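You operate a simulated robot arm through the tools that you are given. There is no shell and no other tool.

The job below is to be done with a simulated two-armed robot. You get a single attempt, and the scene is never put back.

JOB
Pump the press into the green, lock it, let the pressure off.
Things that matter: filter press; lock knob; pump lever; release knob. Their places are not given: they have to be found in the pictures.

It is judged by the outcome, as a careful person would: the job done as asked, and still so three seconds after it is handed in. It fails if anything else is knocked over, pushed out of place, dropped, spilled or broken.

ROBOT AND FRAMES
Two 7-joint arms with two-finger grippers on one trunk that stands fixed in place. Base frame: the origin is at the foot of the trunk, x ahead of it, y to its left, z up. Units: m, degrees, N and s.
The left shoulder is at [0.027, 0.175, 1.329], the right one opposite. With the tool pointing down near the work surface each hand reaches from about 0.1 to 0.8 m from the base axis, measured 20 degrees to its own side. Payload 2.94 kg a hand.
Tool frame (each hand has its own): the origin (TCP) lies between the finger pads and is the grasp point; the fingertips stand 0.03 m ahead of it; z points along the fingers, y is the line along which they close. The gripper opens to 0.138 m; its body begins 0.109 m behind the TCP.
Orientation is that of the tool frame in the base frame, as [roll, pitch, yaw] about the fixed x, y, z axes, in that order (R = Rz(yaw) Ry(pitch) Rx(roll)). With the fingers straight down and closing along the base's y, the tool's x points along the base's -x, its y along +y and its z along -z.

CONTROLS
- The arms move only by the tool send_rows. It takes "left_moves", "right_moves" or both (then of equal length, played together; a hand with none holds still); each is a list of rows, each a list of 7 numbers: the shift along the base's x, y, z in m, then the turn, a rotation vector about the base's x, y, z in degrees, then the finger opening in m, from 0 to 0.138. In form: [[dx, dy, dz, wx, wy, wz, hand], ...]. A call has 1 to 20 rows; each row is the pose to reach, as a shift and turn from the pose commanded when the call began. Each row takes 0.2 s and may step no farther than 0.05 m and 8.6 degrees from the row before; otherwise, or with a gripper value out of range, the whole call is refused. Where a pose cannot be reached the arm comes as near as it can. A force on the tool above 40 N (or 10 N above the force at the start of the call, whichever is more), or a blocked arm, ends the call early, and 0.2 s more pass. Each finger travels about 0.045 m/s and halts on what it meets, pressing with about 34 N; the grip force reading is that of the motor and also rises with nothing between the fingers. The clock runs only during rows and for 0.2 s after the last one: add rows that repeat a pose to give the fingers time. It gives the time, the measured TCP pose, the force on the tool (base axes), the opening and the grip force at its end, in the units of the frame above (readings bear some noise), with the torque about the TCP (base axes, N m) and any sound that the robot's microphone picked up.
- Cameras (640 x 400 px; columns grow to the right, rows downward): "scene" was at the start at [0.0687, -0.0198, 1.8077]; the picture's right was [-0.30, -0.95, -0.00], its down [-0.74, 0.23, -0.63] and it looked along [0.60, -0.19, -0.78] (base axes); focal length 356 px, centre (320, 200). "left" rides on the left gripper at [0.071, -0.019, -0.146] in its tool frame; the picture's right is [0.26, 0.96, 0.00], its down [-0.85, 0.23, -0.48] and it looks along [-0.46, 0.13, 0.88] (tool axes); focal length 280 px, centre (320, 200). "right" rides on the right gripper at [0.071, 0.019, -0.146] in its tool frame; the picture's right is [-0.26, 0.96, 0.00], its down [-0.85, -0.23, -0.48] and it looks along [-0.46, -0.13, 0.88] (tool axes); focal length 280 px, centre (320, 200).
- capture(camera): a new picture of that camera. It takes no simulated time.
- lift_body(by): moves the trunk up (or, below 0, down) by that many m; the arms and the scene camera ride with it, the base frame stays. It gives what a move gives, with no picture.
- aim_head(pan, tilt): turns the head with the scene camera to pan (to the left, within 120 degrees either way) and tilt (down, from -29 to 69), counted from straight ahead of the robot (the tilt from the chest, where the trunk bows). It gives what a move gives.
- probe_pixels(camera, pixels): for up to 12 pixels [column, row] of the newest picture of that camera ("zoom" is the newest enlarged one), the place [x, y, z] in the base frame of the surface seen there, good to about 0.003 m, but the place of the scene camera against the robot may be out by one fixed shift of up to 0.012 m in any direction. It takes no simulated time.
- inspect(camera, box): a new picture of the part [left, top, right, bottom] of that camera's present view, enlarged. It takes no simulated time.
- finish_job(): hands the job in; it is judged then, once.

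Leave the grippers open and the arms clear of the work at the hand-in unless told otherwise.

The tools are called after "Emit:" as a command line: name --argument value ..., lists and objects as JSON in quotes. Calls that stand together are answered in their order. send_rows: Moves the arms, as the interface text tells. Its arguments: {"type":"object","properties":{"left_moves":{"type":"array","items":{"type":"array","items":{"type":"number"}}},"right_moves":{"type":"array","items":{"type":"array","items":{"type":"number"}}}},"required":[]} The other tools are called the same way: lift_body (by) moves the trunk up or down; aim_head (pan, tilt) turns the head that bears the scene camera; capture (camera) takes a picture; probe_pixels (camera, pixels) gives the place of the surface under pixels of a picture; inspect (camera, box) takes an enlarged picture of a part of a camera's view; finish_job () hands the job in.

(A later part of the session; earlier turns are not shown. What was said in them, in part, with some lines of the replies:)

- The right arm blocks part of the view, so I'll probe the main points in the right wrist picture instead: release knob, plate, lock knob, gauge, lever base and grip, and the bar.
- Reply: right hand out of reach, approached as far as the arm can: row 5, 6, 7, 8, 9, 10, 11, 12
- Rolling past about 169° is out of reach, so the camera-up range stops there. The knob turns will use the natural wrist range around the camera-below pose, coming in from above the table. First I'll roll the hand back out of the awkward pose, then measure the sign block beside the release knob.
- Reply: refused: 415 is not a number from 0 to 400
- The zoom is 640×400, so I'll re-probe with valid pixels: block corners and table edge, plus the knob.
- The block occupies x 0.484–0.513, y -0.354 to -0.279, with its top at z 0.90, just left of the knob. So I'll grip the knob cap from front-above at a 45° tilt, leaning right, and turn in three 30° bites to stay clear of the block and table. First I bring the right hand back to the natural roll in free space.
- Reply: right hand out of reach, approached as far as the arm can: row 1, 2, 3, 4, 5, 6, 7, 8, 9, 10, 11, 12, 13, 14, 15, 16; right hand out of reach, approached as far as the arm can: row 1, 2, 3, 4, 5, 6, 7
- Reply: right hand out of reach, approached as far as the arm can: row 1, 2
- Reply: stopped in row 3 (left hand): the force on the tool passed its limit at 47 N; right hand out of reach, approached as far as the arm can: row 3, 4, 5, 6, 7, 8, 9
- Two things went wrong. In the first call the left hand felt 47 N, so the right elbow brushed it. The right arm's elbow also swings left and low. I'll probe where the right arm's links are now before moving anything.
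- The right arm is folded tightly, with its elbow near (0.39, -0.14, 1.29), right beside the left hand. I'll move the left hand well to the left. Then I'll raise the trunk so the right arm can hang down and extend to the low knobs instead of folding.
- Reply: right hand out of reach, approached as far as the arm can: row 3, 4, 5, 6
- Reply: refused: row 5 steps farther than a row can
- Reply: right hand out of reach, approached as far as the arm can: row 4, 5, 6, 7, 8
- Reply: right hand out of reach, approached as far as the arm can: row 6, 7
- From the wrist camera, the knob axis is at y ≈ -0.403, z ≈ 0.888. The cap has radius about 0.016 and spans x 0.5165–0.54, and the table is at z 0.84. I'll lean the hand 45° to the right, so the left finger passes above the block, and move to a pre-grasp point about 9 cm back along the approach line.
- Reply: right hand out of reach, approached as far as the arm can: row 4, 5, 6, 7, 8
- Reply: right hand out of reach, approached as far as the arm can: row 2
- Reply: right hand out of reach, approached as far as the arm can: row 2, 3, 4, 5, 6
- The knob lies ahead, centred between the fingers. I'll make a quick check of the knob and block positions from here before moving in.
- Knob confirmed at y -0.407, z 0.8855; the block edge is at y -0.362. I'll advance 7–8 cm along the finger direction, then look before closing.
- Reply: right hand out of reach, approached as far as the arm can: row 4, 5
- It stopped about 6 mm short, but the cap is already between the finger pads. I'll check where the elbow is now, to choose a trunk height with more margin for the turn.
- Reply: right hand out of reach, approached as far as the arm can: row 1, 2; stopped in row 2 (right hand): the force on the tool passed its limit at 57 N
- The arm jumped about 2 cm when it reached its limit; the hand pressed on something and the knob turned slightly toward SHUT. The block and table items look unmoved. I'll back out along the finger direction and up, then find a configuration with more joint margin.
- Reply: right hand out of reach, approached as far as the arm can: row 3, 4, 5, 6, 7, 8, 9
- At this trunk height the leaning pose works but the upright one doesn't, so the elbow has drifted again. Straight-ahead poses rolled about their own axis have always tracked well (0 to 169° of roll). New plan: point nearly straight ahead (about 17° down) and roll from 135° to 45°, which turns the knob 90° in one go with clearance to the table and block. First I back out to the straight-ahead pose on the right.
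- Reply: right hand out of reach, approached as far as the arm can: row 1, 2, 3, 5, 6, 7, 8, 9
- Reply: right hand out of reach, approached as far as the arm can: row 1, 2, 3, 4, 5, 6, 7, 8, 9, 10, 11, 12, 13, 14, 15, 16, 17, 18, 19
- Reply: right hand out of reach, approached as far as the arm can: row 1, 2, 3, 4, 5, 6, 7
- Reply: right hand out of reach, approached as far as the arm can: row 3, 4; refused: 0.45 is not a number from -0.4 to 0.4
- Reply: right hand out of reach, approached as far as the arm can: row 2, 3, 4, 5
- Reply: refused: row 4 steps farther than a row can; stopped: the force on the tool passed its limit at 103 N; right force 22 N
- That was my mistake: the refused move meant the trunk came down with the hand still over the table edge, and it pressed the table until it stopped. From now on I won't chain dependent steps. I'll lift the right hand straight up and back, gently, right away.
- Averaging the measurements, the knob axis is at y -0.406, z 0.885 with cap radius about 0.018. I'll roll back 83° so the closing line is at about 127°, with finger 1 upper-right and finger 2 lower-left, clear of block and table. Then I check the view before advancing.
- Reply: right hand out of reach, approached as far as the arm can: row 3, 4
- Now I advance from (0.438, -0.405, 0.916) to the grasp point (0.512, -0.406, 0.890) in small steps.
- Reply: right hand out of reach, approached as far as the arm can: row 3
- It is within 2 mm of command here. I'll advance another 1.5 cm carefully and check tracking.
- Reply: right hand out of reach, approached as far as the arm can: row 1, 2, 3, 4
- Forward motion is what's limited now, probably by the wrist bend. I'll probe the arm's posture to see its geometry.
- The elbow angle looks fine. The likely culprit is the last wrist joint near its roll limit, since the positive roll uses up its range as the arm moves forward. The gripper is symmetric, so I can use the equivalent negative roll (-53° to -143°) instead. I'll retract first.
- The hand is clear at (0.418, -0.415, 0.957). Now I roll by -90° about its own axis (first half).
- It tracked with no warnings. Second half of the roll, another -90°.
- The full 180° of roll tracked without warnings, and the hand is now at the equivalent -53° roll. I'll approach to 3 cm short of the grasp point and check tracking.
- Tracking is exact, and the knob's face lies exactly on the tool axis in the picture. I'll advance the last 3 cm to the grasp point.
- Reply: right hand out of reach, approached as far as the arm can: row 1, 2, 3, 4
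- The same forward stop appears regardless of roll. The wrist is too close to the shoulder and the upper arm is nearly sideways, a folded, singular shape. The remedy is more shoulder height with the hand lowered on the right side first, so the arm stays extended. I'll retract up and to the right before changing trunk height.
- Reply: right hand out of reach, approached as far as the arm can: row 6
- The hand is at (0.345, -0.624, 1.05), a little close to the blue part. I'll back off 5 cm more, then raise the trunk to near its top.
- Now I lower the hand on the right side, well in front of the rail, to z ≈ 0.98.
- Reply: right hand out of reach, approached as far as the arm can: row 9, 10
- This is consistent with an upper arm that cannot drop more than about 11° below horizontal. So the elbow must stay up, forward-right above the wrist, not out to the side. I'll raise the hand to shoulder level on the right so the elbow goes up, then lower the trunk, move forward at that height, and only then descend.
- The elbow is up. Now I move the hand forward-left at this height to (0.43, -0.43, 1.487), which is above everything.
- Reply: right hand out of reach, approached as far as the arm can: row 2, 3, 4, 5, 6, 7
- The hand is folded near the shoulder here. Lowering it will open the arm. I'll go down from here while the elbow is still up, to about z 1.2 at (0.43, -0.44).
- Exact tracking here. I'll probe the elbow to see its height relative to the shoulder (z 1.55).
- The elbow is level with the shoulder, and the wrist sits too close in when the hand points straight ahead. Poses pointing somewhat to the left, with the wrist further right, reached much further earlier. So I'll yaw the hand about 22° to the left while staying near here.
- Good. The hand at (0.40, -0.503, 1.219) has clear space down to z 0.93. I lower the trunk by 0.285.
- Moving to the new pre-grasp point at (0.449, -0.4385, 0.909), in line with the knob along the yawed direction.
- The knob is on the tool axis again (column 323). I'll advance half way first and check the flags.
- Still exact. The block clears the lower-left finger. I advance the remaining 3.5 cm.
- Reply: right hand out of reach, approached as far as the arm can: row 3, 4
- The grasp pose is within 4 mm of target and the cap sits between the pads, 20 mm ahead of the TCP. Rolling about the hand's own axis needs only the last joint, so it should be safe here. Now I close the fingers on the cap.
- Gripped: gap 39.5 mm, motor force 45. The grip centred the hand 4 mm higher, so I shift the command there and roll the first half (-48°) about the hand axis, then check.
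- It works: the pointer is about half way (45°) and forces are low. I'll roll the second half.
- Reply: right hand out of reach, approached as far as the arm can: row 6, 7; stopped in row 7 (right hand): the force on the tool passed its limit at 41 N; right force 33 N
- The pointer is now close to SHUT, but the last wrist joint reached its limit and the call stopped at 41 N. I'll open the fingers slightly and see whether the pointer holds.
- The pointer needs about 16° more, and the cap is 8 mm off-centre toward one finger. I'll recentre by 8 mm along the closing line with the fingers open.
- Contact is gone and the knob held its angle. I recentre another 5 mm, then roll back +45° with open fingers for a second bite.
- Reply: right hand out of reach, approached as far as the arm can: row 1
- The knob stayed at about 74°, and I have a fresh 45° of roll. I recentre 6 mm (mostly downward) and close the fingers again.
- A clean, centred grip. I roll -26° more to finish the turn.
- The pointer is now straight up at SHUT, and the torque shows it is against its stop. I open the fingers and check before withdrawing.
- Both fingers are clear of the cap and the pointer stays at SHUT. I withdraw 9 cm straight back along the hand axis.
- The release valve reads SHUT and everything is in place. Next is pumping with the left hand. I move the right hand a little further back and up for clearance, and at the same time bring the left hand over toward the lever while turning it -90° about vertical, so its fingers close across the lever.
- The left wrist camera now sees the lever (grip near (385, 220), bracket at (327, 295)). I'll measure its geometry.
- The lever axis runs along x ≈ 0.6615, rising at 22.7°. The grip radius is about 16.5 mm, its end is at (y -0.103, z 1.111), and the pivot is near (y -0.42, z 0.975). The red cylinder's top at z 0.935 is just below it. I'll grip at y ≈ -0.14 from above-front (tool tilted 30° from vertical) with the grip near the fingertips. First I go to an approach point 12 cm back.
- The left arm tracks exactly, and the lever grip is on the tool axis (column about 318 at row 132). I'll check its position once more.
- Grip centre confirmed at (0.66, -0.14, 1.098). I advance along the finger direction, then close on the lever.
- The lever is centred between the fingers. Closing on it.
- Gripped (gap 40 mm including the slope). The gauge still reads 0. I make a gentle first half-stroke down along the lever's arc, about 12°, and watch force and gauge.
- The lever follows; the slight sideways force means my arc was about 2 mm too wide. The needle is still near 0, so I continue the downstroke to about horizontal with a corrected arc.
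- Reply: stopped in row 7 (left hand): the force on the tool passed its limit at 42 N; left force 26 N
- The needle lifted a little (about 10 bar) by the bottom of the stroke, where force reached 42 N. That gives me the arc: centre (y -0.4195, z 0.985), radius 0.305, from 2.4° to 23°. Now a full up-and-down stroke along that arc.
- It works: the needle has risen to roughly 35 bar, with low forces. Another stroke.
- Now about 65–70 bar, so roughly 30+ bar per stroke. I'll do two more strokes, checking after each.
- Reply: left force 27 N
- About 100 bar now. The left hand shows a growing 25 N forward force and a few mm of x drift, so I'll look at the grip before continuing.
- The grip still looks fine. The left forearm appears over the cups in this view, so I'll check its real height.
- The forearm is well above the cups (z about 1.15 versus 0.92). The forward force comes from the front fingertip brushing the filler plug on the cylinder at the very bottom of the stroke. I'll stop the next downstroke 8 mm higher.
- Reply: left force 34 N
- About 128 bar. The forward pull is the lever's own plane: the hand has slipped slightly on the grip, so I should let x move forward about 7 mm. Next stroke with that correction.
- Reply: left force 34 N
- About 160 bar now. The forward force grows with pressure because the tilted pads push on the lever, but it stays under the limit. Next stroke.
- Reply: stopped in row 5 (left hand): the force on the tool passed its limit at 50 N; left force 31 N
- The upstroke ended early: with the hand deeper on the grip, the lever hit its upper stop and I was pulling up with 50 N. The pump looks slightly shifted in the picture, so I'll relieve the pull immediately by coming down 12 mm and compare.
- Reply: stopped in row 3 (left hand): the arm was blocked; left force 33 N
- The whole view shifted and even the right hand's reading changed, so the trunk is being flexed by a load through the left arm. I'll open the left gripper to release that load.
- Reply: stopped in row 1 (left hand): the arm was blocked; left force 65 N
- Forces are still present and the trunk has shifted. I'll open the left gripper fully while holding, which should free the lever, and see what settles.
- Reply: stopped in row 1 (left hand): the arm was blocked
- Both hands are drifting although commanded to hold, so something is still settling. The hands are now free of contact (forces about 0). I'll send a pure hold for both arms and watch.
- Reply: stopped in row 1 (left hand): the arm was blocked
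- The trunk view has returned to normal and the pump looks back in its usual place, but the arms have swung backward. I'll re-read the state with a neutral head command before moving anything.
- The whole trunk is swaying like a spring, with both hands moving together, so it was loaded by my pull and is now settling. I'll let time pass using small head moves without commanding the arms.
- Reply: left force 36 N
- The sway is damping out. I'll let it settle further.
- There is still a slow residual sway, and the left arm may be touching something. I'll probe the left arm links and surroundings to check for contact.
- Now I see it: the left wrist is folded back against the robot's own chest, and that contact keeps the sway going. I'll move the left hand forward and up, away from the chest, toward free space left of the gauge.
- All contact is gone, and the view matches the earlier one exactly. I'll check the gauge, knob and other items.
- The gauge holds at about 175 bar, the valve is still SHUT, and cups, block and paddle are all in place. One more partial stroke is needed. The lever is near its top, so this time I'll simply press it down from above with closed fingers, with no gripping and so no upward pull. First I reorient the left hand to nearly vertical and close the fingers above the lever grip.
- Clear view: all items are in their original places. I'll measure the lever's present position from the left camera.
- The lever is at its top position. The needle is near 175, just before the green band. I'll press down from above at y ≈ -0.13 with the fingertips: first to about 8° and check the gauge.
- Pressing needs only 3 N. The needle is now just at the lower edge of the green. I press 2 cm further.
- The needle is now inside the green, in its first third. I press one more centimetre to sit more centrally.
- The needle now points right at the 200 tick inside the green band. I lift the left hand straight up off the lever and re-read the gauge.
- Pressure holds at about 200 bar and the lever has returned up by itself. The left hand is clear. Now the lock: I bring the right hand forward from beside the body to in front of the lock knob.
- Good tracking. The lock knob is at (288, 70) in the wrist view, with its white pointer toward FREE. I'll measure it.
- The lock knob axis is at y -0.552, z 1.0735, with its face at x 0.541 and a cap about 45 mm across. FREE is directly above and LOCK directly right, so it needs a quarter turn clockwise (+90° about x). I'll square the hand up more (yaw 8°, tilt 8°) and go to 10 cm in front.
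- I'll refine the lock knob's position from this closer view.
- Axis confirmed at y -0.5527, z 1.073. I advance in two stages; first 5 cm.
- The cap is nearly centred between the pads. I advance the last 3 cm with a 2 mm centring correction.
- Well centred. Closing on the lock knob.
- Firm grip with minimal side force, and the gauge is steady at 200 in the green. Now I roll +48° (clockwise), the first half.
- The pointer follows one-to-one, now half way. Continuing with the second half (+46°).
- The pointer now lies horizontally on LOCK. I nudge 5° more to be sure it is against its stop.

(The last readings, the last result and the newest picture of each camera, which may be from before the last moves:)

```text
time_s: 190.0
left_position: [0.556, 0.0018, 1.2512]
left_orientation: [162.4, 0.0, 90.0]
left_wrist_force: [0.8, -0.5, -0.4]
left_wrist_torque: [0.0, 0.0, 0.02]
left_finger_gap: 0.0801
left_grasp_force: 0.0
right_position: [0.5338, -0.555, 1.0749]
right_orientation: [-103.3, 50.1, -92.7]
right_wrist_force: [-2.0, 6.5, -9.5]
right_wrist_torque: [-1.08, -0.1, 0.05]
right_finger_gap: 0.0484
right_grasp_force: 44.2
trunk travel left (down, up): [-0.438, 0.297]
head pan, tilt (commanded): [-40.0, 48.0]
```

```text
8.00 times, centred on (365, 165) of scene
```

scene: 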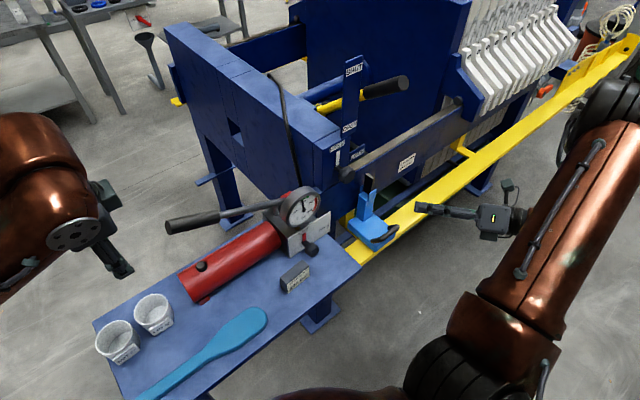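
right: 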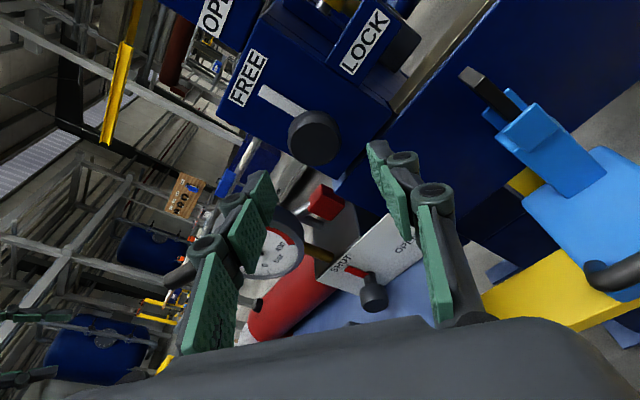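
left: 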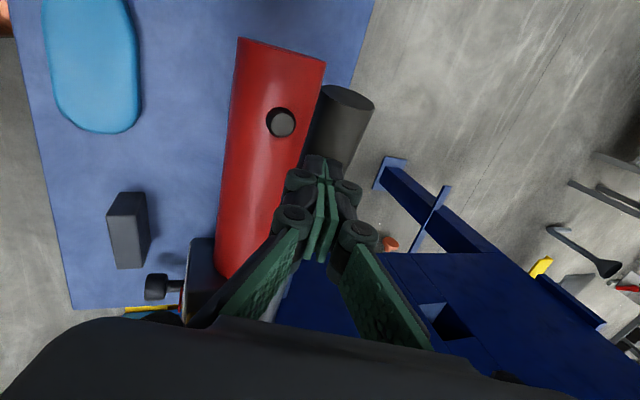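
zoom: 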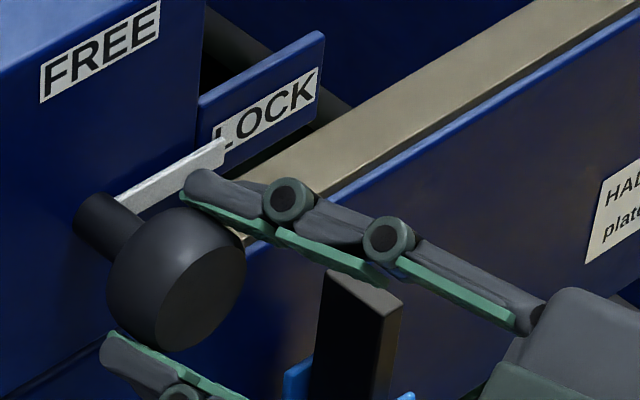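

The stop torque (about 1.1 N·m) confirms the knob is fully at LOCK. I open the fingers and withdraw.

Emit:
send_rows --right_moves '[[0, 0, 0, 0, 0, 0, 0.05], [0, 0, 0, 0, 0, 0, 0.062], [0, 0, 0, 0, 0, 0, 0.064], [-0.0177, -0.0023, 0.0026, 0, 0, 0, 0.064], [-0.0353, -0.0047, 0.0051, 0, 0, 0, 0.064], [-0.053, -0.007, 0.0077, 0, 0, 0, 0.064], [-0.0706, -0.0095, 0.0103, 0, 0, 0, 0.064], [-0.0883, -0.0119, 0.0129, 0, 0, 0, 0.064], [-0.0883, -0.0119, 0.0129, 0, 0, 0, 0.064]]'

Emit:
capture --camera "scene"

Emit:
inspect --camera "scene" --box '[280, 130, 420, 240]'

Emit:
capture --camera "right"

```text
time_s: 192.0
left_position: [0.5553, 0.0011, 1.2512]
left_orientation: [162.5, 0.0, 90.0]
left_wrist_force: [0.7, -0.4, 0.3]
left_wrist_torque: [0.0, -0.01, -0.04]
left_finger_gap: 0.08
left_grasp_force: 0.1
right_position: [0.4454, -0.5671, 1.0889]
right_orientation: [-103.1, 50.1, -92.3]
right_wrist_force: [0.6, 0.5, -0.1]
right_wrist_torque: [-0.02, 0.02, 0.01]
right_finger_gap: 0.0641
right_grasp_force: 0.1
trunk travel left (down, up): [-0.438, 0.297]
head pan, tilt (commanded): [-40.0, 48.0]
```

```text
taken
```

scene: 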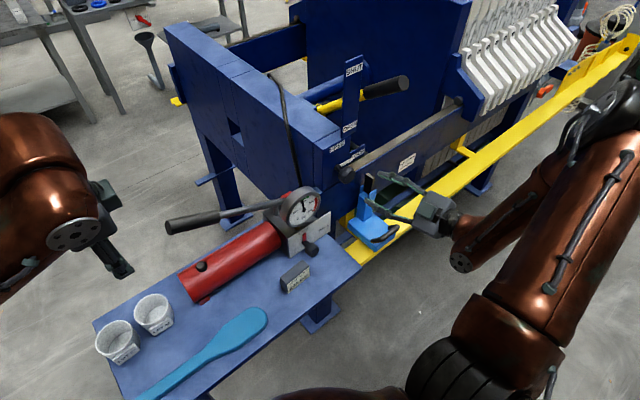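

```text
3.64 times, centred on (350, 185) of scene
```

zoom: 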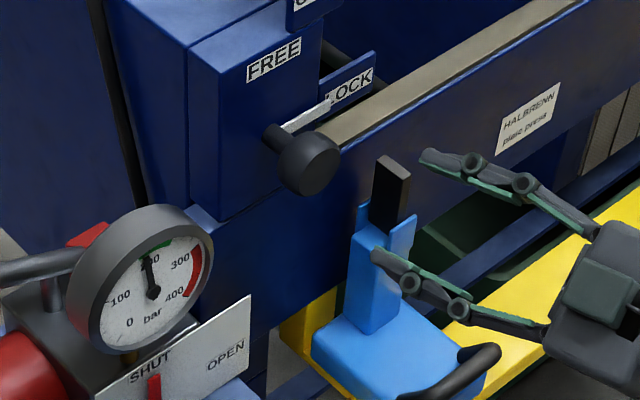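

```text
taken
```

right: 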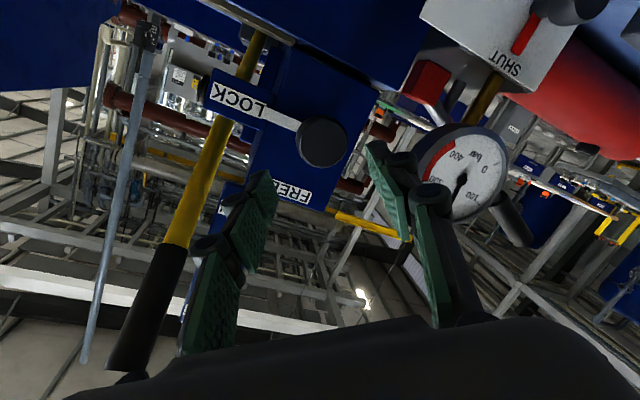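

The lock pointer stays at LOCK and the gauge is still in the green. For certainty, I'll take a closer frontal look at the gauge through the right wrist camera.

Emit:
inspect --camera "right" --box '[410, 120, 520, 225]'

Emit:
inspect --camera "scene" --box '[280, 190, 330, 230]'

```text
3.81 times, centred on (465, 172) of right
```

zoom: 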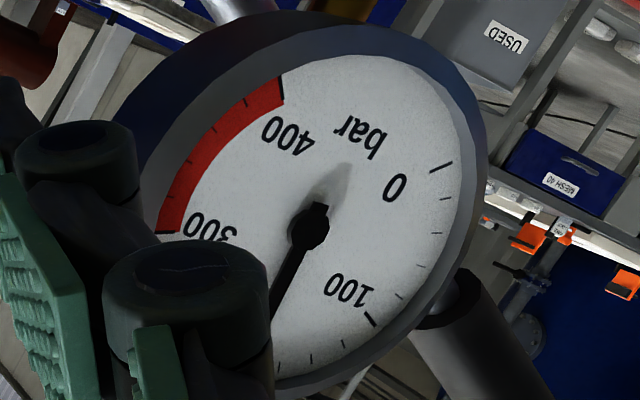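

```text
10.00 times, centred on (305, 210) of scene
```

zoom: 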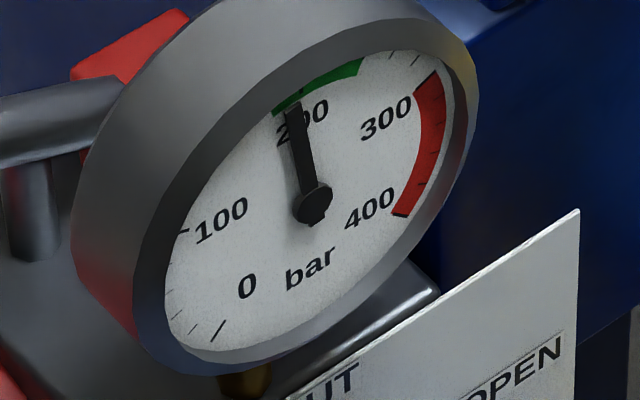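

The gauge confirms about 197–200 bar, in the green. Now to let the pressure off: I take the right hand back to the release-knob staging pose used before, rolling back about 95° on the way in free air.

Emit:
send_rows --right_moves '[[-0.02, 0.004, 0.0, -7.34, -1.58, 2.5, 0.06], [-0.04, 0.008, -0.005, -14.7, -3.15, 5.0, 0.055], [-0.055, 0.012, -0.01, -22.0, -4.73, 7.5, 0.05], [-0.068, 0.016, -0.018, -29.4, -6.3, 10.0, 0.05], [-0.068, 0.02, -0.026, -36.7, -7.9, 12.5, 0.05], [-0.068, 0.024, -0.034, -44.1, -9.45, 15.0, 0.05], [-0.068, 0.028, -0.042, -51.4, -11.0, 17.5, 0.05], [-0.068, 0.033, -0.05, -58.7, -12.6, 20.0, 0.05], [-0.068, 0.037, -0.057, -66.1, -14.2, 22.5, 0.05], [-0.068, 0.041, -0.064, -73.4, -15.75, 25.0, 0.05], [-0.068, 0.045, -0.07, -80.8, -17.3, 27.5, 0.05], [-0.068, 0.0488, -0.0762, -88.1, -18.9, 30.0, 0.05], [-0.068, 0.0488, -0.0762, -88.1, -18.9, 30.0, 0.05]]'

Emit:
capture --camera "right"

Emit:
capture --camera "scene"

```text
time_s: 194.8
left_position: [0.5559, -0.0009, 1.2509]
left_orientation: [162.6, -0.1, 90.1]
left_wrist_force: [0.1, 0.7, 0.3]
left_wrist_torque: [0.0, -0.01, 0.02]
left_finger_gap: 0.08
left_grasp_force: 0.0
right_position: [0.3773, -0.5179, 1.0144]
right_orientation: [-108.8, -38.6, -55.1]
right_wrist_force: [1.0, 0.2, -0.3]
right_wrist_torque: [0.02, 0.02, -0.02]
right_finger_gap: 0.05
right_grasp_force: 0.0
trunk travel left (down, up): [-0.438, 0.297]
head pan, tilt (commanded): [-40.0, 48.0]
```

```text
taken
```

right: 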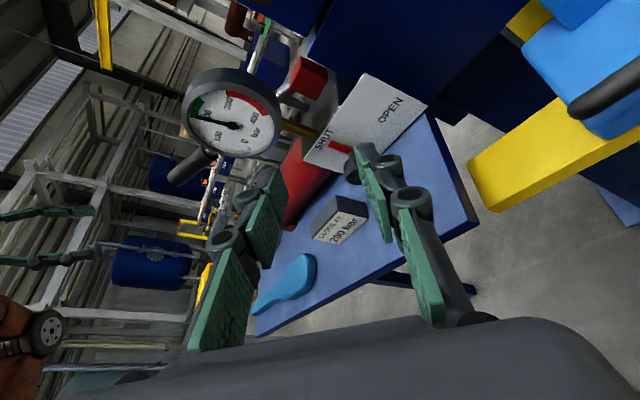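

```text
taken
```

scene: 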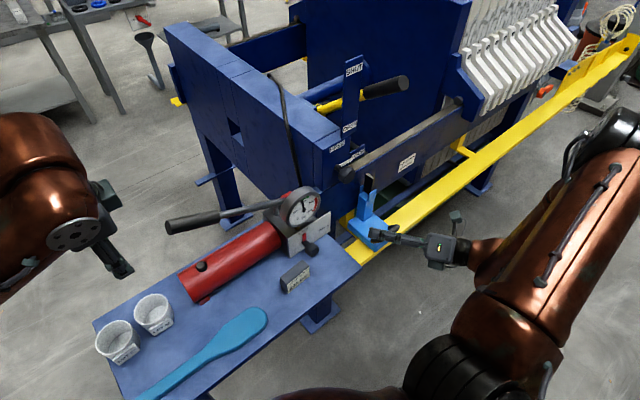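

Exact tracking. From here the wrist camera sees the gauge face-on, so I'll confirm the reading once more before releasing.

Emit:
inspect --camera "right" --box '[175, 65, 295, 175]'

```text
3.64 times, centred on (235, 120) of right
```

zoom: 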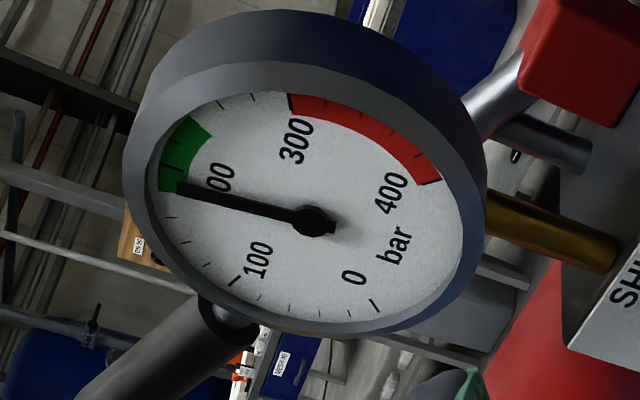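

From this angle the needle looks nearer the lower edge of the green than it did from above, so there is parallax. I want the true reading, so I'll measure the dial's orientation to find a square-on viewing direction.

Emit:
probe_pixels --camera "zoom" --pixels '[[295, 140], [390, 195], [353, 278], [257, 262], [225, 235], [180, 150], [400, 260], [312, 218], [185, 190], [240, 205], [330, 130], [300, 290]]'

```text
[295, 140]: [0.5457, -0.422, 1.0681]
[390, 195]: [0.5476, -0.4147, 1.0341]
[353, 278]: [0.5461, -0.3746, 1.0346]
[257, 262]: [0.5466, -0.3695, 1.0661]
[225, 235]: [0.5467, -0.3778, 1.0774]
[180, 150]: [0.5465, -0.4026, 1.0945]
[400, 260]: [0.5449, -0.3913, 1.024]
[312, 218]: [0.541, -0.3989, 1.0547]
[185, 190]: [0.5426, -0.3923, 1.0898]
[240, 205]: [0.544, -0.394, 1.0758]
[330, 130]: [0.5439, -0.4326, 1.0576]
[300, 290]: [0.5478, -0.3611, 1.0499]
```

The dial faces straight at the robot (plane x ≈ 0.546) and the needle stands about 3.5 mm above it, so each view has parallax. I'll measure the green band's edges and the needle directly in 3D.

Emit:
probe_pixels --camera "zoom" --pixels '[[167, 190], [163, 178], [205, 125], [197, 117], [190, 140], [172, 165], [194, 191], [205, 195], [220, 199], [260, 209], [290, 216], [320, 225]]'

Emit:
inspect --camera "right" --box '[190, 80, 260, 140]'

```text
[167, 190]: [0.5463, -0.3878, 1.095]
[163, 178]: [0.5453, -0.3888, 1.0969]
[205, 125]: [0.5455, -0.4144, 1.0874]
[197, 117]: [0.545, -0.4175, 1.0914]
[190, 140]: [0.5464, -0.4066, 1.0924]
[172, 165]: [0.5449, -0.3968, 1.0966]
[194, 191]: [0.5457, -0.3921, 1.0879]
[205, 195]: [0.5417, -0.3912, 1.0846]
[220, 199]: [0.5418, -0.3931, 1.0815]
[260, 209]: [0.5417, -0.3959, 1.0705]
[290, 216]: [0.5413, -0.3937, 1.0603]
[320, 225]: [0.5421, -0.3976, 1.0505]
```

```text
6.67 times, centred on (225, 110) of right
```

zoom: 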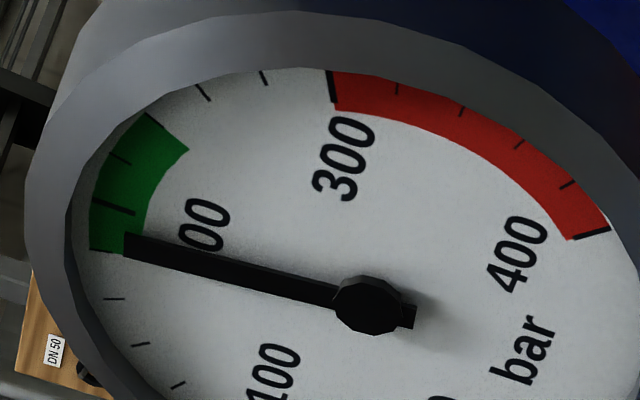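

The zoom resolves it: the green runs from 180 to 240. After correcting the 3 mm parallax, the needle reads about 190 bar, inside the green, and it hasn't moved since pumping. The lock is good. Now to release the pressure: I move to the pre-grasp for the release knob with the closing line at about -143°.

Emit:
send_rows --right_moves '[[0.0125, 0.017, -0.025, -2.9, -1.22, 0.83, 0.052], [0.025, 0.035, -0.05, -5.8, -2.45, 1.65, 0.052], [0.0375, 0.052, -0.076, -8.7, -3.67, 2.5, 0.052], [0.05, 0.069, -0.101, -11.6, -4.9, 3.3, 0.052], [0.05, 0.069, -0.101, -11.6, -4.9, 3.3, 0.052]]'

Emit:
inspect --camera "right" --box '[200, 60, 440, 220]'

Emit:
probe_pixels --camera "zoom" --pixels '[[320, 180], [300, 200], [340, 200], [320, 220], [310, 150], [330, 160], [290, 170], [350, 170]]'

```text
time_s: 196.0
left_position: [0.5553, 0.0004, 1.2501]
left_orientation: [162.5, -0.1, 90.1]
left_wrist_force: [-1.3, 0.5, 0.4]
left_wrist_torque: [0.02, -0.01, -0.01]
left_finger_gap: 0.08
left_grasp_force: 0.1
right_position: [0.4253, -0.4485, 0.9129]
right_orientation: [-113.5, -50.7, -48.4]
right_wrist_force: [-0.8, 0.6, 0.3]
right_wrist_torque: [-0.05, -0.01, -0.01]
right_finger_gap: 0.0519
right_grasp_force: 0.0
trunk travel left (down, up): [-0.438, 0.297]
head pan, tilt (commanded): [-40.0, 48.0]
```

```text
2.50 times, centred on (320, 140) of right
```

zoom: 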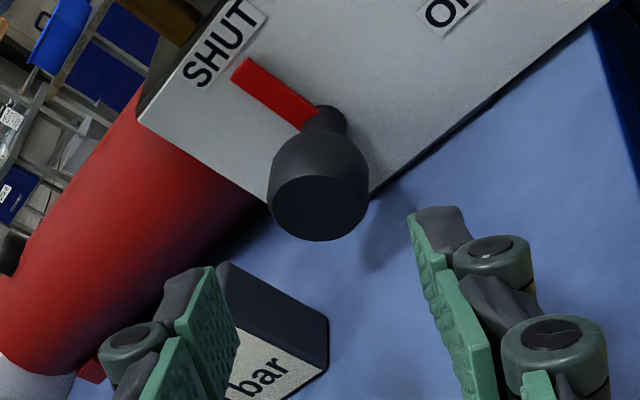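

```text
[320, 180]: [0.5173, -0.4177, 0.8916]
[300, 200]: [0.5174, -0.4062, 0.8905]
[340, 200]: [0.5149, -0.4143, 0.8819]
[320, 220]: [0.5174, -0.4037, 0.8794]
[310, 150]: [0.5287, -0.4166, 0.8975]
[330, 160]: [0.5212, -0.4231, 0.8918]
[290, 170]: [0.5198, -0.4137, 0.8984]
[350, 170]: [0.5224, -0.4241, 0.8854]
```

The knob is aligned with the hand axis. I advance in two stages; first 5 cm.

Emit:
send_rows --right_moves '[[0.017, 0.0066, -0.0043, 0, 0, 0, 0.052], [0.034, 0.0132, -0.0085, 0, 0, 0, 0.052], [0.051, 0.0197, -0.0128, 0, 0, 0, 0.052], [0.051, 0.0197, -0.0128, 0, 0, 0, 0.052]]'

Emit:
inspect --camera "right" --box '[200, 80, 440, 240]'

```text
time_s: 197.0
left_position: [0.5555, -0.0011, 1.2506]
left_orientation: [162.6, -0.2, 89.9]
left_wrist_force: [-0.1, -0.3, 0.7]
left_wrist_torque: [-0.04, 0.0, 0.0]
left_finger_gap: 0.0798
left_grasp_force: 0.0
right_position: [0.4779, -0.4295, 0.9009]
right_orientation: [-113.5, -50.7, -48.5]
right_wrist_force: [-0.6, -0.4, -0.3]
right_wrist_torque: [0.03, 0.01, -0.04]
right_finger_gap: 0.0522
right_grasp_force: 0.1
trunk travel left (down, up): [-0.438, 0.297]
head pan, tilt (commanded): [-40.0, 48.0]
```

```text
2.50 times, centred on (320, 160) of right
```

zoom: 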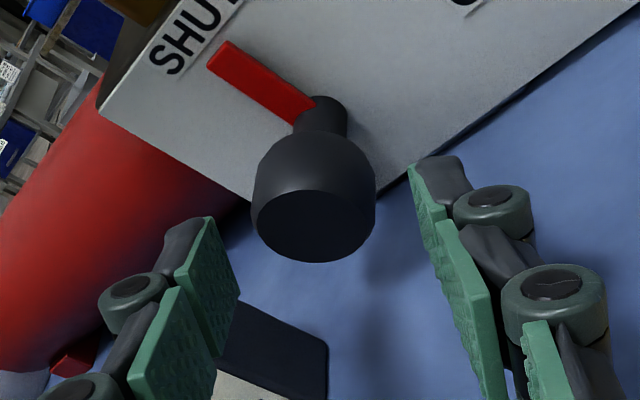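

Aligned and clear of the block. Advancing the last 3.5 cm.

Emit:
send_rows --right_moves '[[0.0108, 0.0046, -0.0031, 0, 0, 0, 0.052], [0.0215, 0.0093, -0.0062, 0, 0, 0, 0.052], [0.0315, 0.0136, -0.0091, 0, 0, 0, 0.052], [0.0315, 0.0136, -0.0091, 0, 0, 0, 0.052]]'

Emit:
inspect --camera "right" --box '[200, 80, 440, 240]'

```text
time_s: 198.0
left_position: [0.556, 0.0004, 1.2525]
left_orientation: [162.5, -0.1, 90.0]
left_wrist_force: [0.2, 0.0, -0.3]
left_wrist_torque: [0.01, -0.01, 0.01]
left_finger_gap: 0.0803
left_grasp_force: 0.0
right_position: [0.5088, -0.4157, 0.891]
right_orientation: [-113.5, -50.7, -48.5]
right_wrist_force: [0.4, -0.7, -0.9]
right_wrist_torque: [-0.01, -0.02, 0.01]
right_finger_gap: 0.052
right_grasp_force: 0.1
trunk travel left (down, up): [-0.438, 0.297]
head pan, tilt (commanded): [-40.0, 48.0]
```

```text
2.50 times, centred on (320, 160) of right
```

zoom: 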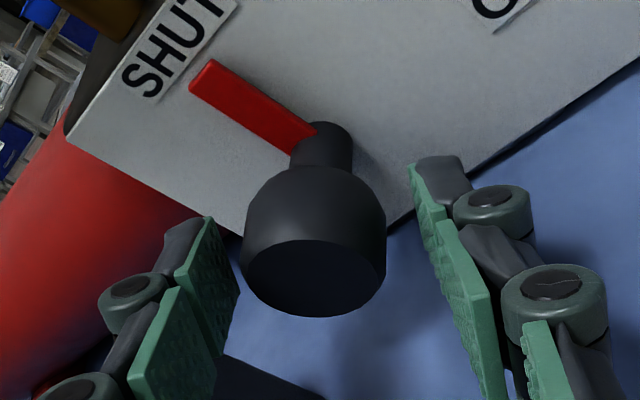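

No warnings and the cap is centred. Closing the fingers on the release knob.

Emit:
send_rows --right_moves '[[0, 0, 0, 0, 0, 0, 0.045], [0, 0, 0, 0, 0, 0, 0.035], [0, 0, 0, 0, 0, 0, 0.025], [0, 0, 0, 0, 0, 0, 0.02]]'

Emit:
inspect --camera "right" --box '[200, 80, 440, 240]'

```text
time_s: 199.0
left_position: [0.5556, 0.001, 1.2517]
left_orientation: [162.5, 0.1, 89.9]
left_wrist_force: [-0.1, 0.2, -0.4]
left_wrist_torque: [0.0, -0.02, 0.0]
left_finger_gap: 0.0799
left_grasp_force: 0.2
right_position: [0.5097, -0.4149, 0.8914]
right_orientation: [-113.4, -50.6, -48.7]
right_wrist_force: [-2.3, 3.2, 2.3]
right_wrist_torque: [0.01, 0.27, -0.39]
right_finger_gap: 0.0373
right_grasp_force: 45.4
trunk travel left (down, up): [-0.438, 0.297]
head pan, tilt (commanded): [-40.0, 48.0]
```

```text
2.50 times, centred on (320, 160) of right
```

zoom: 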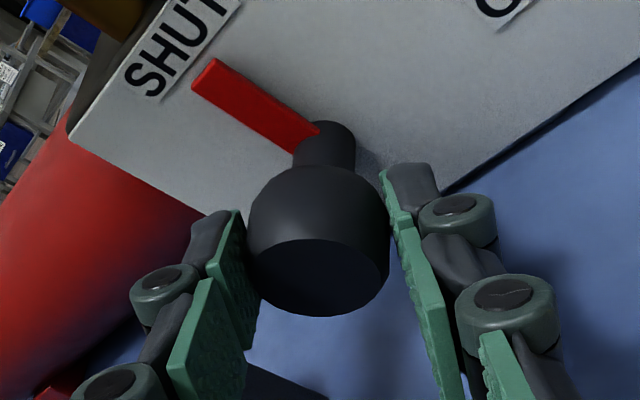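

Well gripped with little side force. I roll +48° toward OPEN.

Emit:
send_rows --right_moves '[[0, 0, 0, 7.12, 3.02, -2.02, 0.02], [0, 0, 0, 14.25, 6.05, -4.04, 0.02], [0, 0, 0, 21.4, 9.07, -6.06, 0.02], [0, 0, 0, 28.5, 12.1, -8.08, 0.02], [0, 0, 0, 35.6, 15.1, -10.1, 0.02], [0, 0, 0, 42.7, 18.1, -12.1, 0.02], [0, 0, 0, 42.7, 18.1, -12.1, 0.02]]'

Emit:
inspect --camera "right" --box '[200, 80, 440, 240]'

Emit:
inspect --camera "scene" --box '[280, 190, 360, 260]'

```text
time_s: 200.6
left_position: [0.5534, 0.0012, 1.252]
left_orientation: [162.3, 0.0, 90.0]
left_wrist_force: [-0.1, -0.1, 0.0]
left_wrist_torque: [-0.01, 0.03, 0.0]
left_finger_gap: 0.0798
left_grasp_force: 0.2
right_position: [0.5079, -0.4161, 0.8921]
right_orientation: [-104.8, -5.0, -65.9]
right_wrist_force: [-18.6, -4.1, 9.9]
right_wrist_torque: [0.07, -0.68, 0.64]
right_finger_gap: 0.0375
right_grasp_force: 44.8
trunk travel left (down, up): [-0.438, 0.297]
head pan, tilt (commanded): [-40.0, 48.0]
```

```text
2.50 times, centred on (320, 160) of right
```

zoom: 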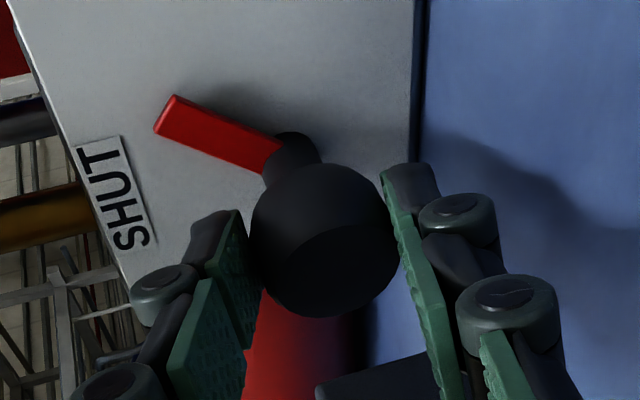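

```text
5.71 times, centred on (320, 225) of scene
```

zoom: 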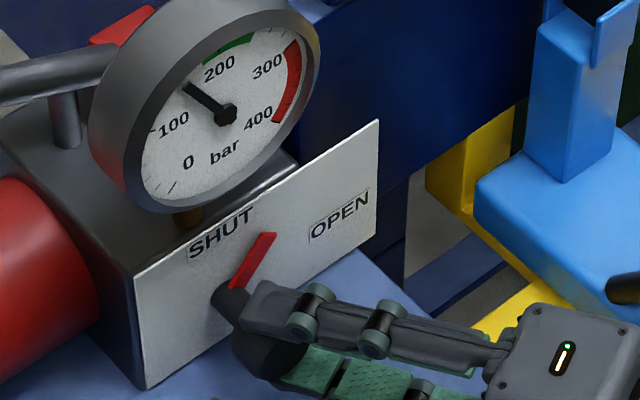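

The valve is opening and pressure is already falling (about 150). I continue rolling toward OPEN.

Emit:
send_rows --right_moves '[[0, 0, 0, 6.83, 2.9, -1.93, 0.02], [0, 0, 0, 13.7, 5.8, -3.87, 0.02], [0, 0, 0, 20.5, 8.7, -5.8, 0.02], [0, 0, 0, 27.3, 11.6, -7.73, 0.02], [0, 0, 0, 34.2, 14.5, -9.67, 0.02], [0, 0, 0, 41.0, 17.4, -11.6, 0.02], [0, 0, 0, 41.0, 17.4, -11.6, 0.02]]'

Emit:
inspect --camera "right" --box '[200, 80, 440, 240]'

Emit:
inspect --camera "scene" --box '[280, 190, 360, 260]'

```text
time_s: 202.2
left_position: [0.5555, 0.0013, 1.2516]
left_orientation: [162.3, -0.1, 90.0]
left_wrist_force: [-0.3, 0.4, -0.1]
left_wrist_torque: [0.0, 0.01, 0.0]
left_finger_gap: 0.0803
left_grasp_force: 0.1
right_position: [0.5096, -0.4161, 0.8903]
right_orientation: [-109.2, 39.6, -79.4]
right_wrist_force: [-7.7, -1.8, -4.6]
right_wrist_torque: [-0.03, -0.45, 0.37]
right_finger_gap: 0.0398
right_grasp_force: 44.7
trunk travel left (down, up): [-0.438, 0.297]
head pan, tilt (commanded): [-40.0, 48.0]
```

```text
2.50 times, centred on (320, 160) of right
```

zoom: 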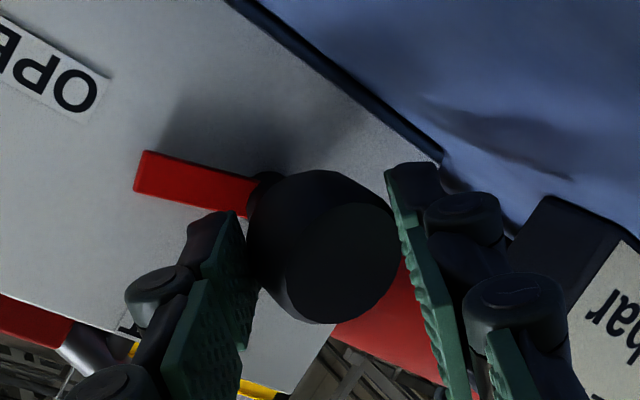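

```text
5.71 times, centred on (320, 225) of scene
```

zoom: 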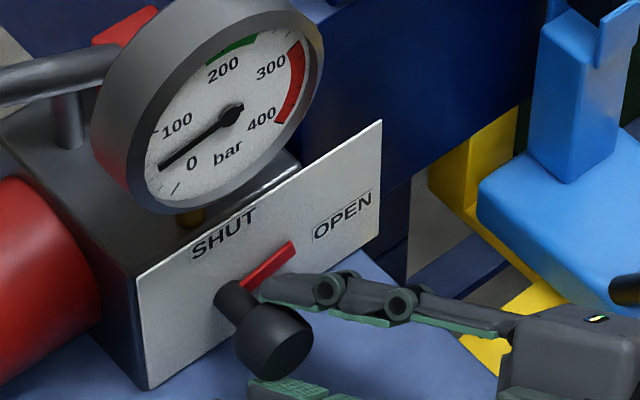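

Pressure is nearly gone, but the pointer is about 15° short of OPEN. I'll take a second bite: open the fingers slightly and roll back -45° with clearance.

Emit:
send_rows --right_moves '[[0, 0, 0, 0, 0, 0, 0.044], [0, 0, 0, 0, 0, 0, 0.05], [0, 0, 0, 0, 0, 0, 0.05]]'

Emit:
inspect --camera "right" --box '[200, 80, 440, 240]'

```text
time_s: 203.0
left_position: [0.555, 0.0012, 1.2513]
left_orientation: [162.5, 0.0, 90.1]
left_wrist_force: [-0.4, 0.1, 0.1]
left_wrist_torque: [-0.01, 0.02, 0.01]
left_finger_gap: 0.0799
left_grasp_force: 0.1
right_position: [0.5087, -0.4162, 0.8902]
right_orientation: [-109.1, 39.2, -79.3]
right_wrist_force: [-0.1, -0.2, -0.4]
right_wrist_torque: [0.01, -0.01, 0.01]
right_finger_gap: 0.05
right_grasp_force: 0.0
trunk travel left (down, up): [-0.438, 0.297]
head pan, tilt (commanded): [-40.0, 48.0]
```

```text
2.50 times, centred on (320, 160) of right
```

zoom: 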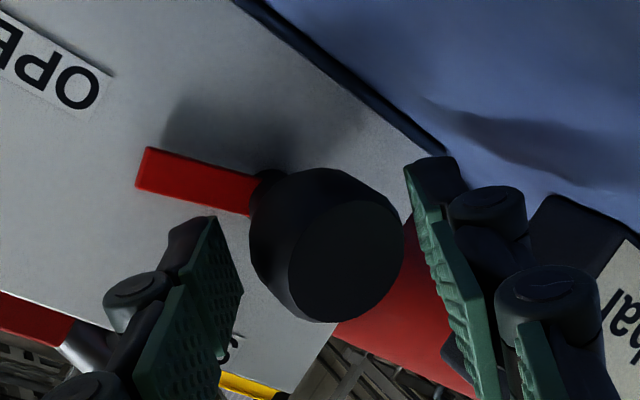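

Both pads are clear of the cap. Rolling back -45° now.

Emit:
send_rows --right_moves '[[0, 0, 0, -6.7, -2.83, 1.9, 0.052], [0, 0, 0, -13.4, -5.67, 3.8, 0.052], [0, 0, 0, -20.0, -8.5, 5.7, 0.052], [0, 0, 0, -26.7, -11.3, 7.6, 0.052], [0, 0, 0, -33.4, -14.2, 9.5, 0.052], [0, 0, 0, -40.1, -17.0, 11.4, 0.052], [0, 0, 0, -40.1, -17.0, 11.4, 0.052]]'

Emit:
inspect --camera "right" --box '[200, 80, 440, 240]'

Emit:
inspect --camera "scene" --box '[280, 190, 360, 260]'

```text
time_s: 204.6
left_position: [0.5548, -0.0003, 1.2508]
left_orientation: [162.5, -0.1, 90.0]
left_wrist_force: [-0.5, -0.1, -0.2]
left_wrist_torque: [0.01, -0.02, -0.02]
left_finger_gap: 0.08
left_grasp_force: 0.1
right_position: [0.5101, -0.4161, 0.8908]
right_orientation: [-104.8, -4.0, -66.0]
right_wrist_force: [0.2, 0.0, 0.2]
right_wrist_torque: [0.0, -0.02, 0.04]
right_finger_gap: 0.0523
right_grasp_force: 0.1
trunk travel left (down, up): [-0.438, 0.297]
head pan, tilt (commanded): [-40.0, 48.0]
```

```text
2.50 times, centred on (320, 160) of right
```

zoom: 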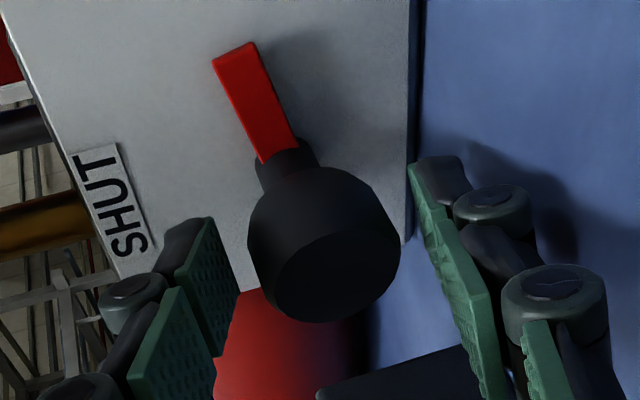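

```text
5.71 times, centred on (320, 225) of scene
```

zoom: 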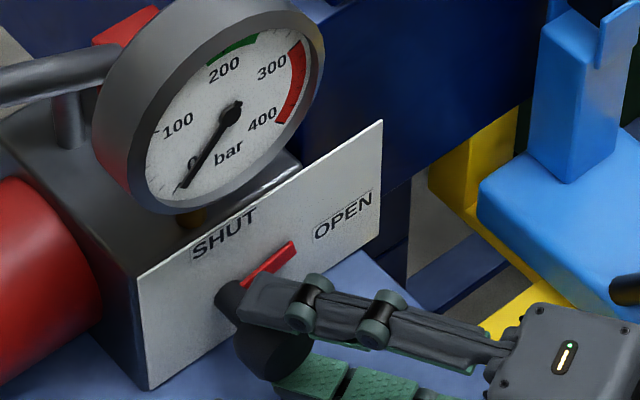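

The gauge now reads 0. The knob held its place, so I grip again and finish the turn to OPEN.

Emit:
send_rows --right_moves '[[0, 0, 0, 0, 0, 0, 0.045], [0, 0, 0, 0, 0, 0, 0.035], [0, 0, 0, 0, 0, 0, 0.025], [0, 0, 0, 0, 0, 0, 0.02], [0, 0, 0, 5.8, 2.45, -1.64, 0.02], [0, 0, 0, 11.6, 4.9, -3.28, 0.02], [0, 0, 0, 17.4, 7.35, -4.92, 0.02], [0, 0, 0, 23.2, 9.8, -6.56, 0.02], [0, 0, 0, 23.2, 9.8, -6.56, 0.02]]'

Emit:
inspect --camera "right" --box '[200, 80, 440, 240]'

Emit:
inspect --camera "scene" --box '[280, 190, 360, 260]'

```text
time_s: 206.6
left_position: [0.5547, 0.0004, 1.2502]
left_orientation: [162.5, -0.1, 90.0]
left_wrist_force: [0.5, 0.0, -0.4]
left_wrist_torque: [0.01, 0.02, 0.02]
left_finger_gap: 0.0801
left_grasp_force: 0.0
right_position: [0.5091, -0.4164, 0.8911]
right_orientation: [-105.7, 21.2, -72.8]
right_wrist_force: [2.6, 4.0, 2.0]
right_wrist_torque: [-0.74, -0.5, 0.05]
right_finger_gap: 0.039
right_grasp_force: 45.0
trunk travel left (down, up): [-0.438, 0.297]
head pan, tilt (commanded): [-40.0, 48.0]
```

```text
2.50 times, centred on (320, 160) of right
```

zoom: 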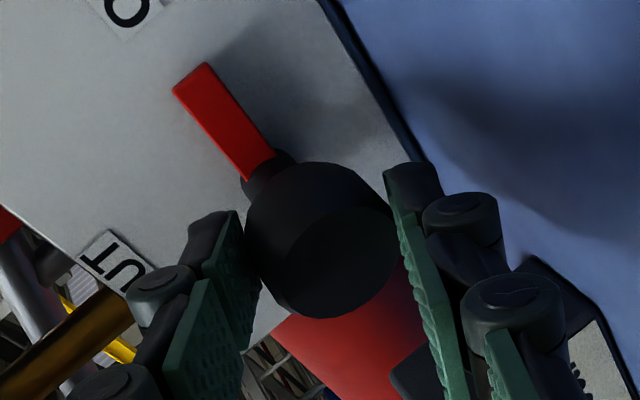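

```text
5.71 times, centred on (320, 225) of scene
```

zoom: 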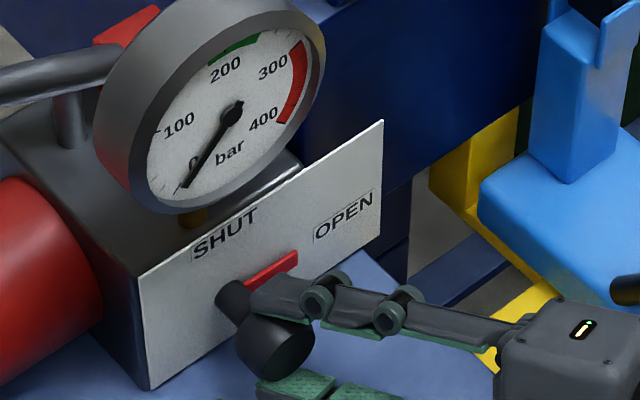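

The pointer is fully at OPEN (stop torque felt) and the gauge reads 0. I open the fingers and check before withdrawing.

Emit:
send_rows --right_moves '[[0, 0, 0, 0, 0, 0, 0.045], [0, 0, 0, 0, 0, 0, 0.052], [0, 0, 0, 0, 0, 0, 0.052]]'

Emit:
inspect --camera "right" --box '[200, 80, 440, 240]'

```text
time_s: 207.4
left_position: [0.5548, 0.0005, 1.2498]
left_orientation: [162.5, -0.1, 90.0]
left_wrist_force: [0.5, -0.6, 0.0]
left_wrist_torque: [0.01, -0.02, 0.02]
left_finger_gap: 0.08
left_grasp_force: 0.1
right_position: [0.5104, -0.4144, 0.8901]
right_orientation: [-105.8, 21.2, -72.9]
right_wrist_force: [-0.2, 0.5, -0.3]
right_wrist_torque: [-0.01, -0.01, 0.0]
right_finger_gap: 0.0521
right_grasp_force: 0.0
trunk travel left (down, up): [-0.438, 0.297]
head pan, tilt (commanded): [-40.0, 48.0]
```

```text
2.50 times, centred on (320, 160) of right
```

zoom: 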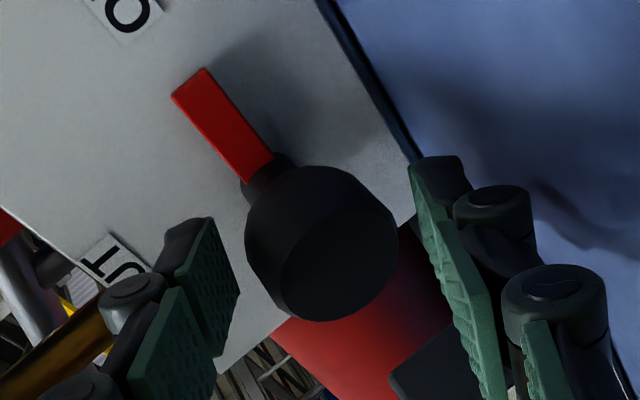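

Clear on both sides. I withdraw along the hand axis, then up and to the right, away from the table.

Emit:
send_rows --right_moves '[[-0.016, -0.0067, 0.0045, 0, 0, 0, 0.052], [-0.032, -0.0134, 0.009, 0, 0, 0, 0.052], [-0.048, -0.02, 0.0136, 0, 0, 0, 0.052], [-0.064, -0.027, 0.018, 0, 0, 0, 0.052], [-0.08, -0.034, 0.023, 0, 0, 0, 0.052], [-0.1, -0.05, 0.04, 0, 0, 0, 0.06], [-0.12, -0.075, 0.07, 0, 0, 0, 0.08], [-0.13, -0.1, 0.1, 0, 0, 0, 0.1], [-0.14, -0.13, 0.125, 0, 0, 0, 0.12], [-0.16, -0.16, 0.14, 0, 0, 0, 0.138], [-0.18, -0.19, 0.15, 0, 0, 0, 0.138], [-0.18, -0.19, 0.15, 0, 0, 0, 0.138]]' --left_moves '[[-0.01, 0.02, 0.01, 0, 0, 0, 0.09], [-0.02, 0.04, 0.02, 0, 0, 0, 0.1], [-0.03, 0.06, 0.03, 0, 0, 0, 0.12], [-0.04, 0.08, 0.04, 0, 0, 0, 0.138], [-0.05, 0.1, 0.05, 0, 0, 0, 0.138], [-0.06, 0.12, 0.06, 0, 0, 0, 0.138], [-0.07, 0.14, 0.06, 0, 0, 0, 0.138], [-0.08, 0.16, 0.06, 0, 0, 0, 0.138], [-0.09, 0.18, 0.06, 0, 0, 0, 0.138], [-0.1, 0.2, 0.06, 0, 0, 0, 0.138], [-0.11, 0.22, 0.06, 0, 0, 0, 0.138], [-0.11, 0.22, 0.06, 0, 0, 0, 0.138]]'

Emit:
capture --camera "scene"

Emit:
inspect --camera "scene" --box '[270, 130, 410, 260]'

Emit:
inspect --camera "scene" --box '[80, 180, 380, 390]'

```text
time_s: 210.0
left_position: [0.4449, 0.2198, 1.3129]
left_orientation: [162.5, -0.2, 90.0]
left_wrist_force: [-0.1, -0.2, -0.3]
left_wrist_torque: [-0.01, 0.01, 0.0]
left_finger_gap: 0.1381
left_grasp_force: 0.2
right_position: [0.33, -0.6047, 1.0401]
right_orientation: [-105.8, 21.2, -72.9]
right_wrist_force: [-0.3, -0.6, -0.2]
right_wrist_torque: [0.01, -0.04, 0.0]
right_finger_gap: 0.138
right_grasp_force: 0.0
trunk travel left (down, up): [-0.438, 0.297]
head pan, tilt (commanded): [-40.0, 48.0]
```

```text
taken
```

scene: 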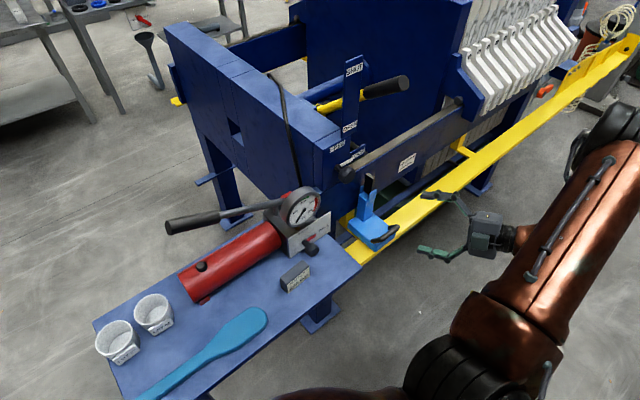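

```text
3.08 times, centred on (340, 195) of scene
```

zoom: 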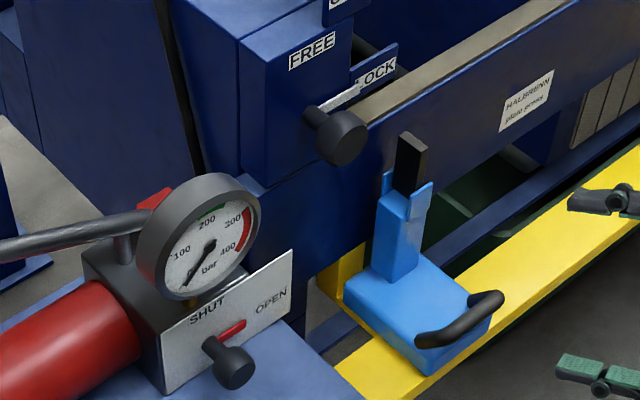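

```text
1.90 times, centred on (230, 285) of scene
```

zoom: 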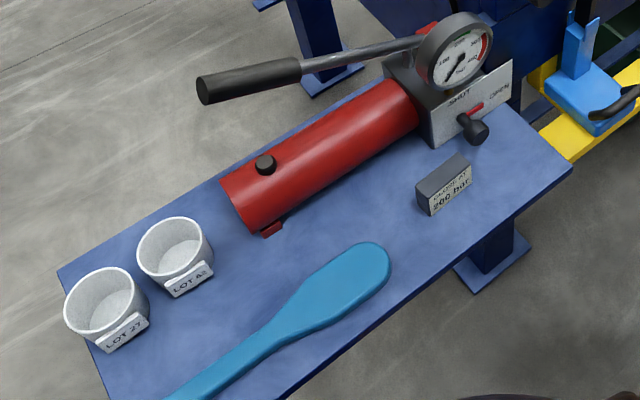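

Everything reads as wanted: lock at LOCK, release at OPEN, gauge at 0. Cups, paddle, sign block and the blue part are all in their original places. I move the right hand a bit further back and up from the rail, then take a final look.

Emit:
send_rows --right_moves '[[-0.02, -0.01, 0.03, 0, 0, 0, 0.138], [-0.04, -0.02, 0.06, 0, 0, 0, 0.138], [-0.06, -0.03, 0.09, 0, 0, 0, 0.138], [-0.06, -0.03, 0.12, 0, 0, 0, 0.138], [-0.06, -0.03, 0.12, 0, 0, 0, 0.138]]'

Emit:
inspect --camera "scene" --box '[280, 140, 400, 250]'

Emit:
capture --camera "scene"

```text
time_s: 211.2
left_position: [0.4436, 0.2183, 1.3131]
left_orientation: [162.4, -0.1, 89.9]
left_wrist_force: [-0.5, 0.6, -0.5]
left_wrist_torque: [0.04, -0.02, 0.01]
left_finger_gap: 0.1379
left_grasp_force: 0.1
right_position: [0.2697, -0.6354, 1.1624]
right_orientation: [-105.8, 21.3, -72.9]
right_wrist_force: [-0.2, -0.4, -0.7]
right_wrist_torque: [-0.02, 0.01, 0.02]
right_finger_gap: 0.1379
right_grasp_force: 0.1
trunk travel left (down, up): [-0.438, 0.297]
head pan, tilt (commanded): [-40.0, 48.0]
```

```text
3.64 times, centred on (340, 195) of scene
```

zoom: 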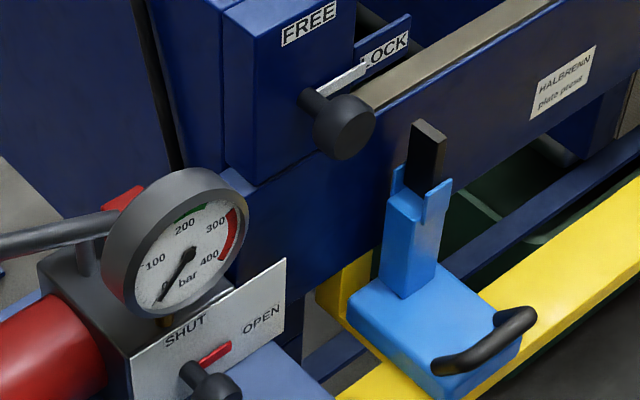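

```text
taken
```

scene: 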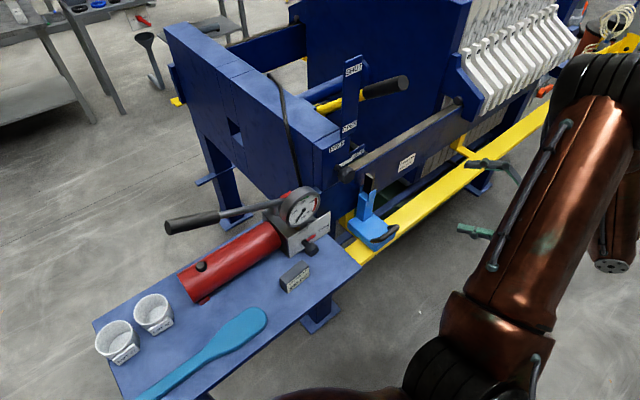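

The press was pumped to about 190 bar in the green, the lock knob is at LOCK, the release knob is at OPEN, and the gauge is at 0. Both grippers are open, both arms are clear, and everything else looks to be where it was. I'm handing the job in.

Emit:
finish_job

```text
The job is handed in.
```

The press is pumped into the green, locked, and the pressure is off. At hand-in the lock knob was at LOCK, the release knob at OPEN, and the gauge at 0.

- **Pressure at locking:** about 190 bar once I corrected for the viewing angle. The green band runs from 180 to 240. That is a little under the "CLOSE AT 200 bar" sign, but it held steady until I released it.
- **Release knob at the start:** I found it at OPEN, so I shut it before pumping and reopened it after locking.
- **Rough moments:** none of these visibly moved anything.
    - The right hand pressed on the edge of the pump's table with about 103 N, because I lowered the trunk after a refused move.
    - The right arm jerked once at its limit and briefly turned the release knob part way.
    - The right elbow bumped the left hand.
    - Pulling the pump lever hard against its top stop (about 50 N) made the robot's trunk sway for several seconds.

In the last pictures the cups, paddle, sign block and blue part on the rail were all where they started. Both grippers are open and the arms are clear.
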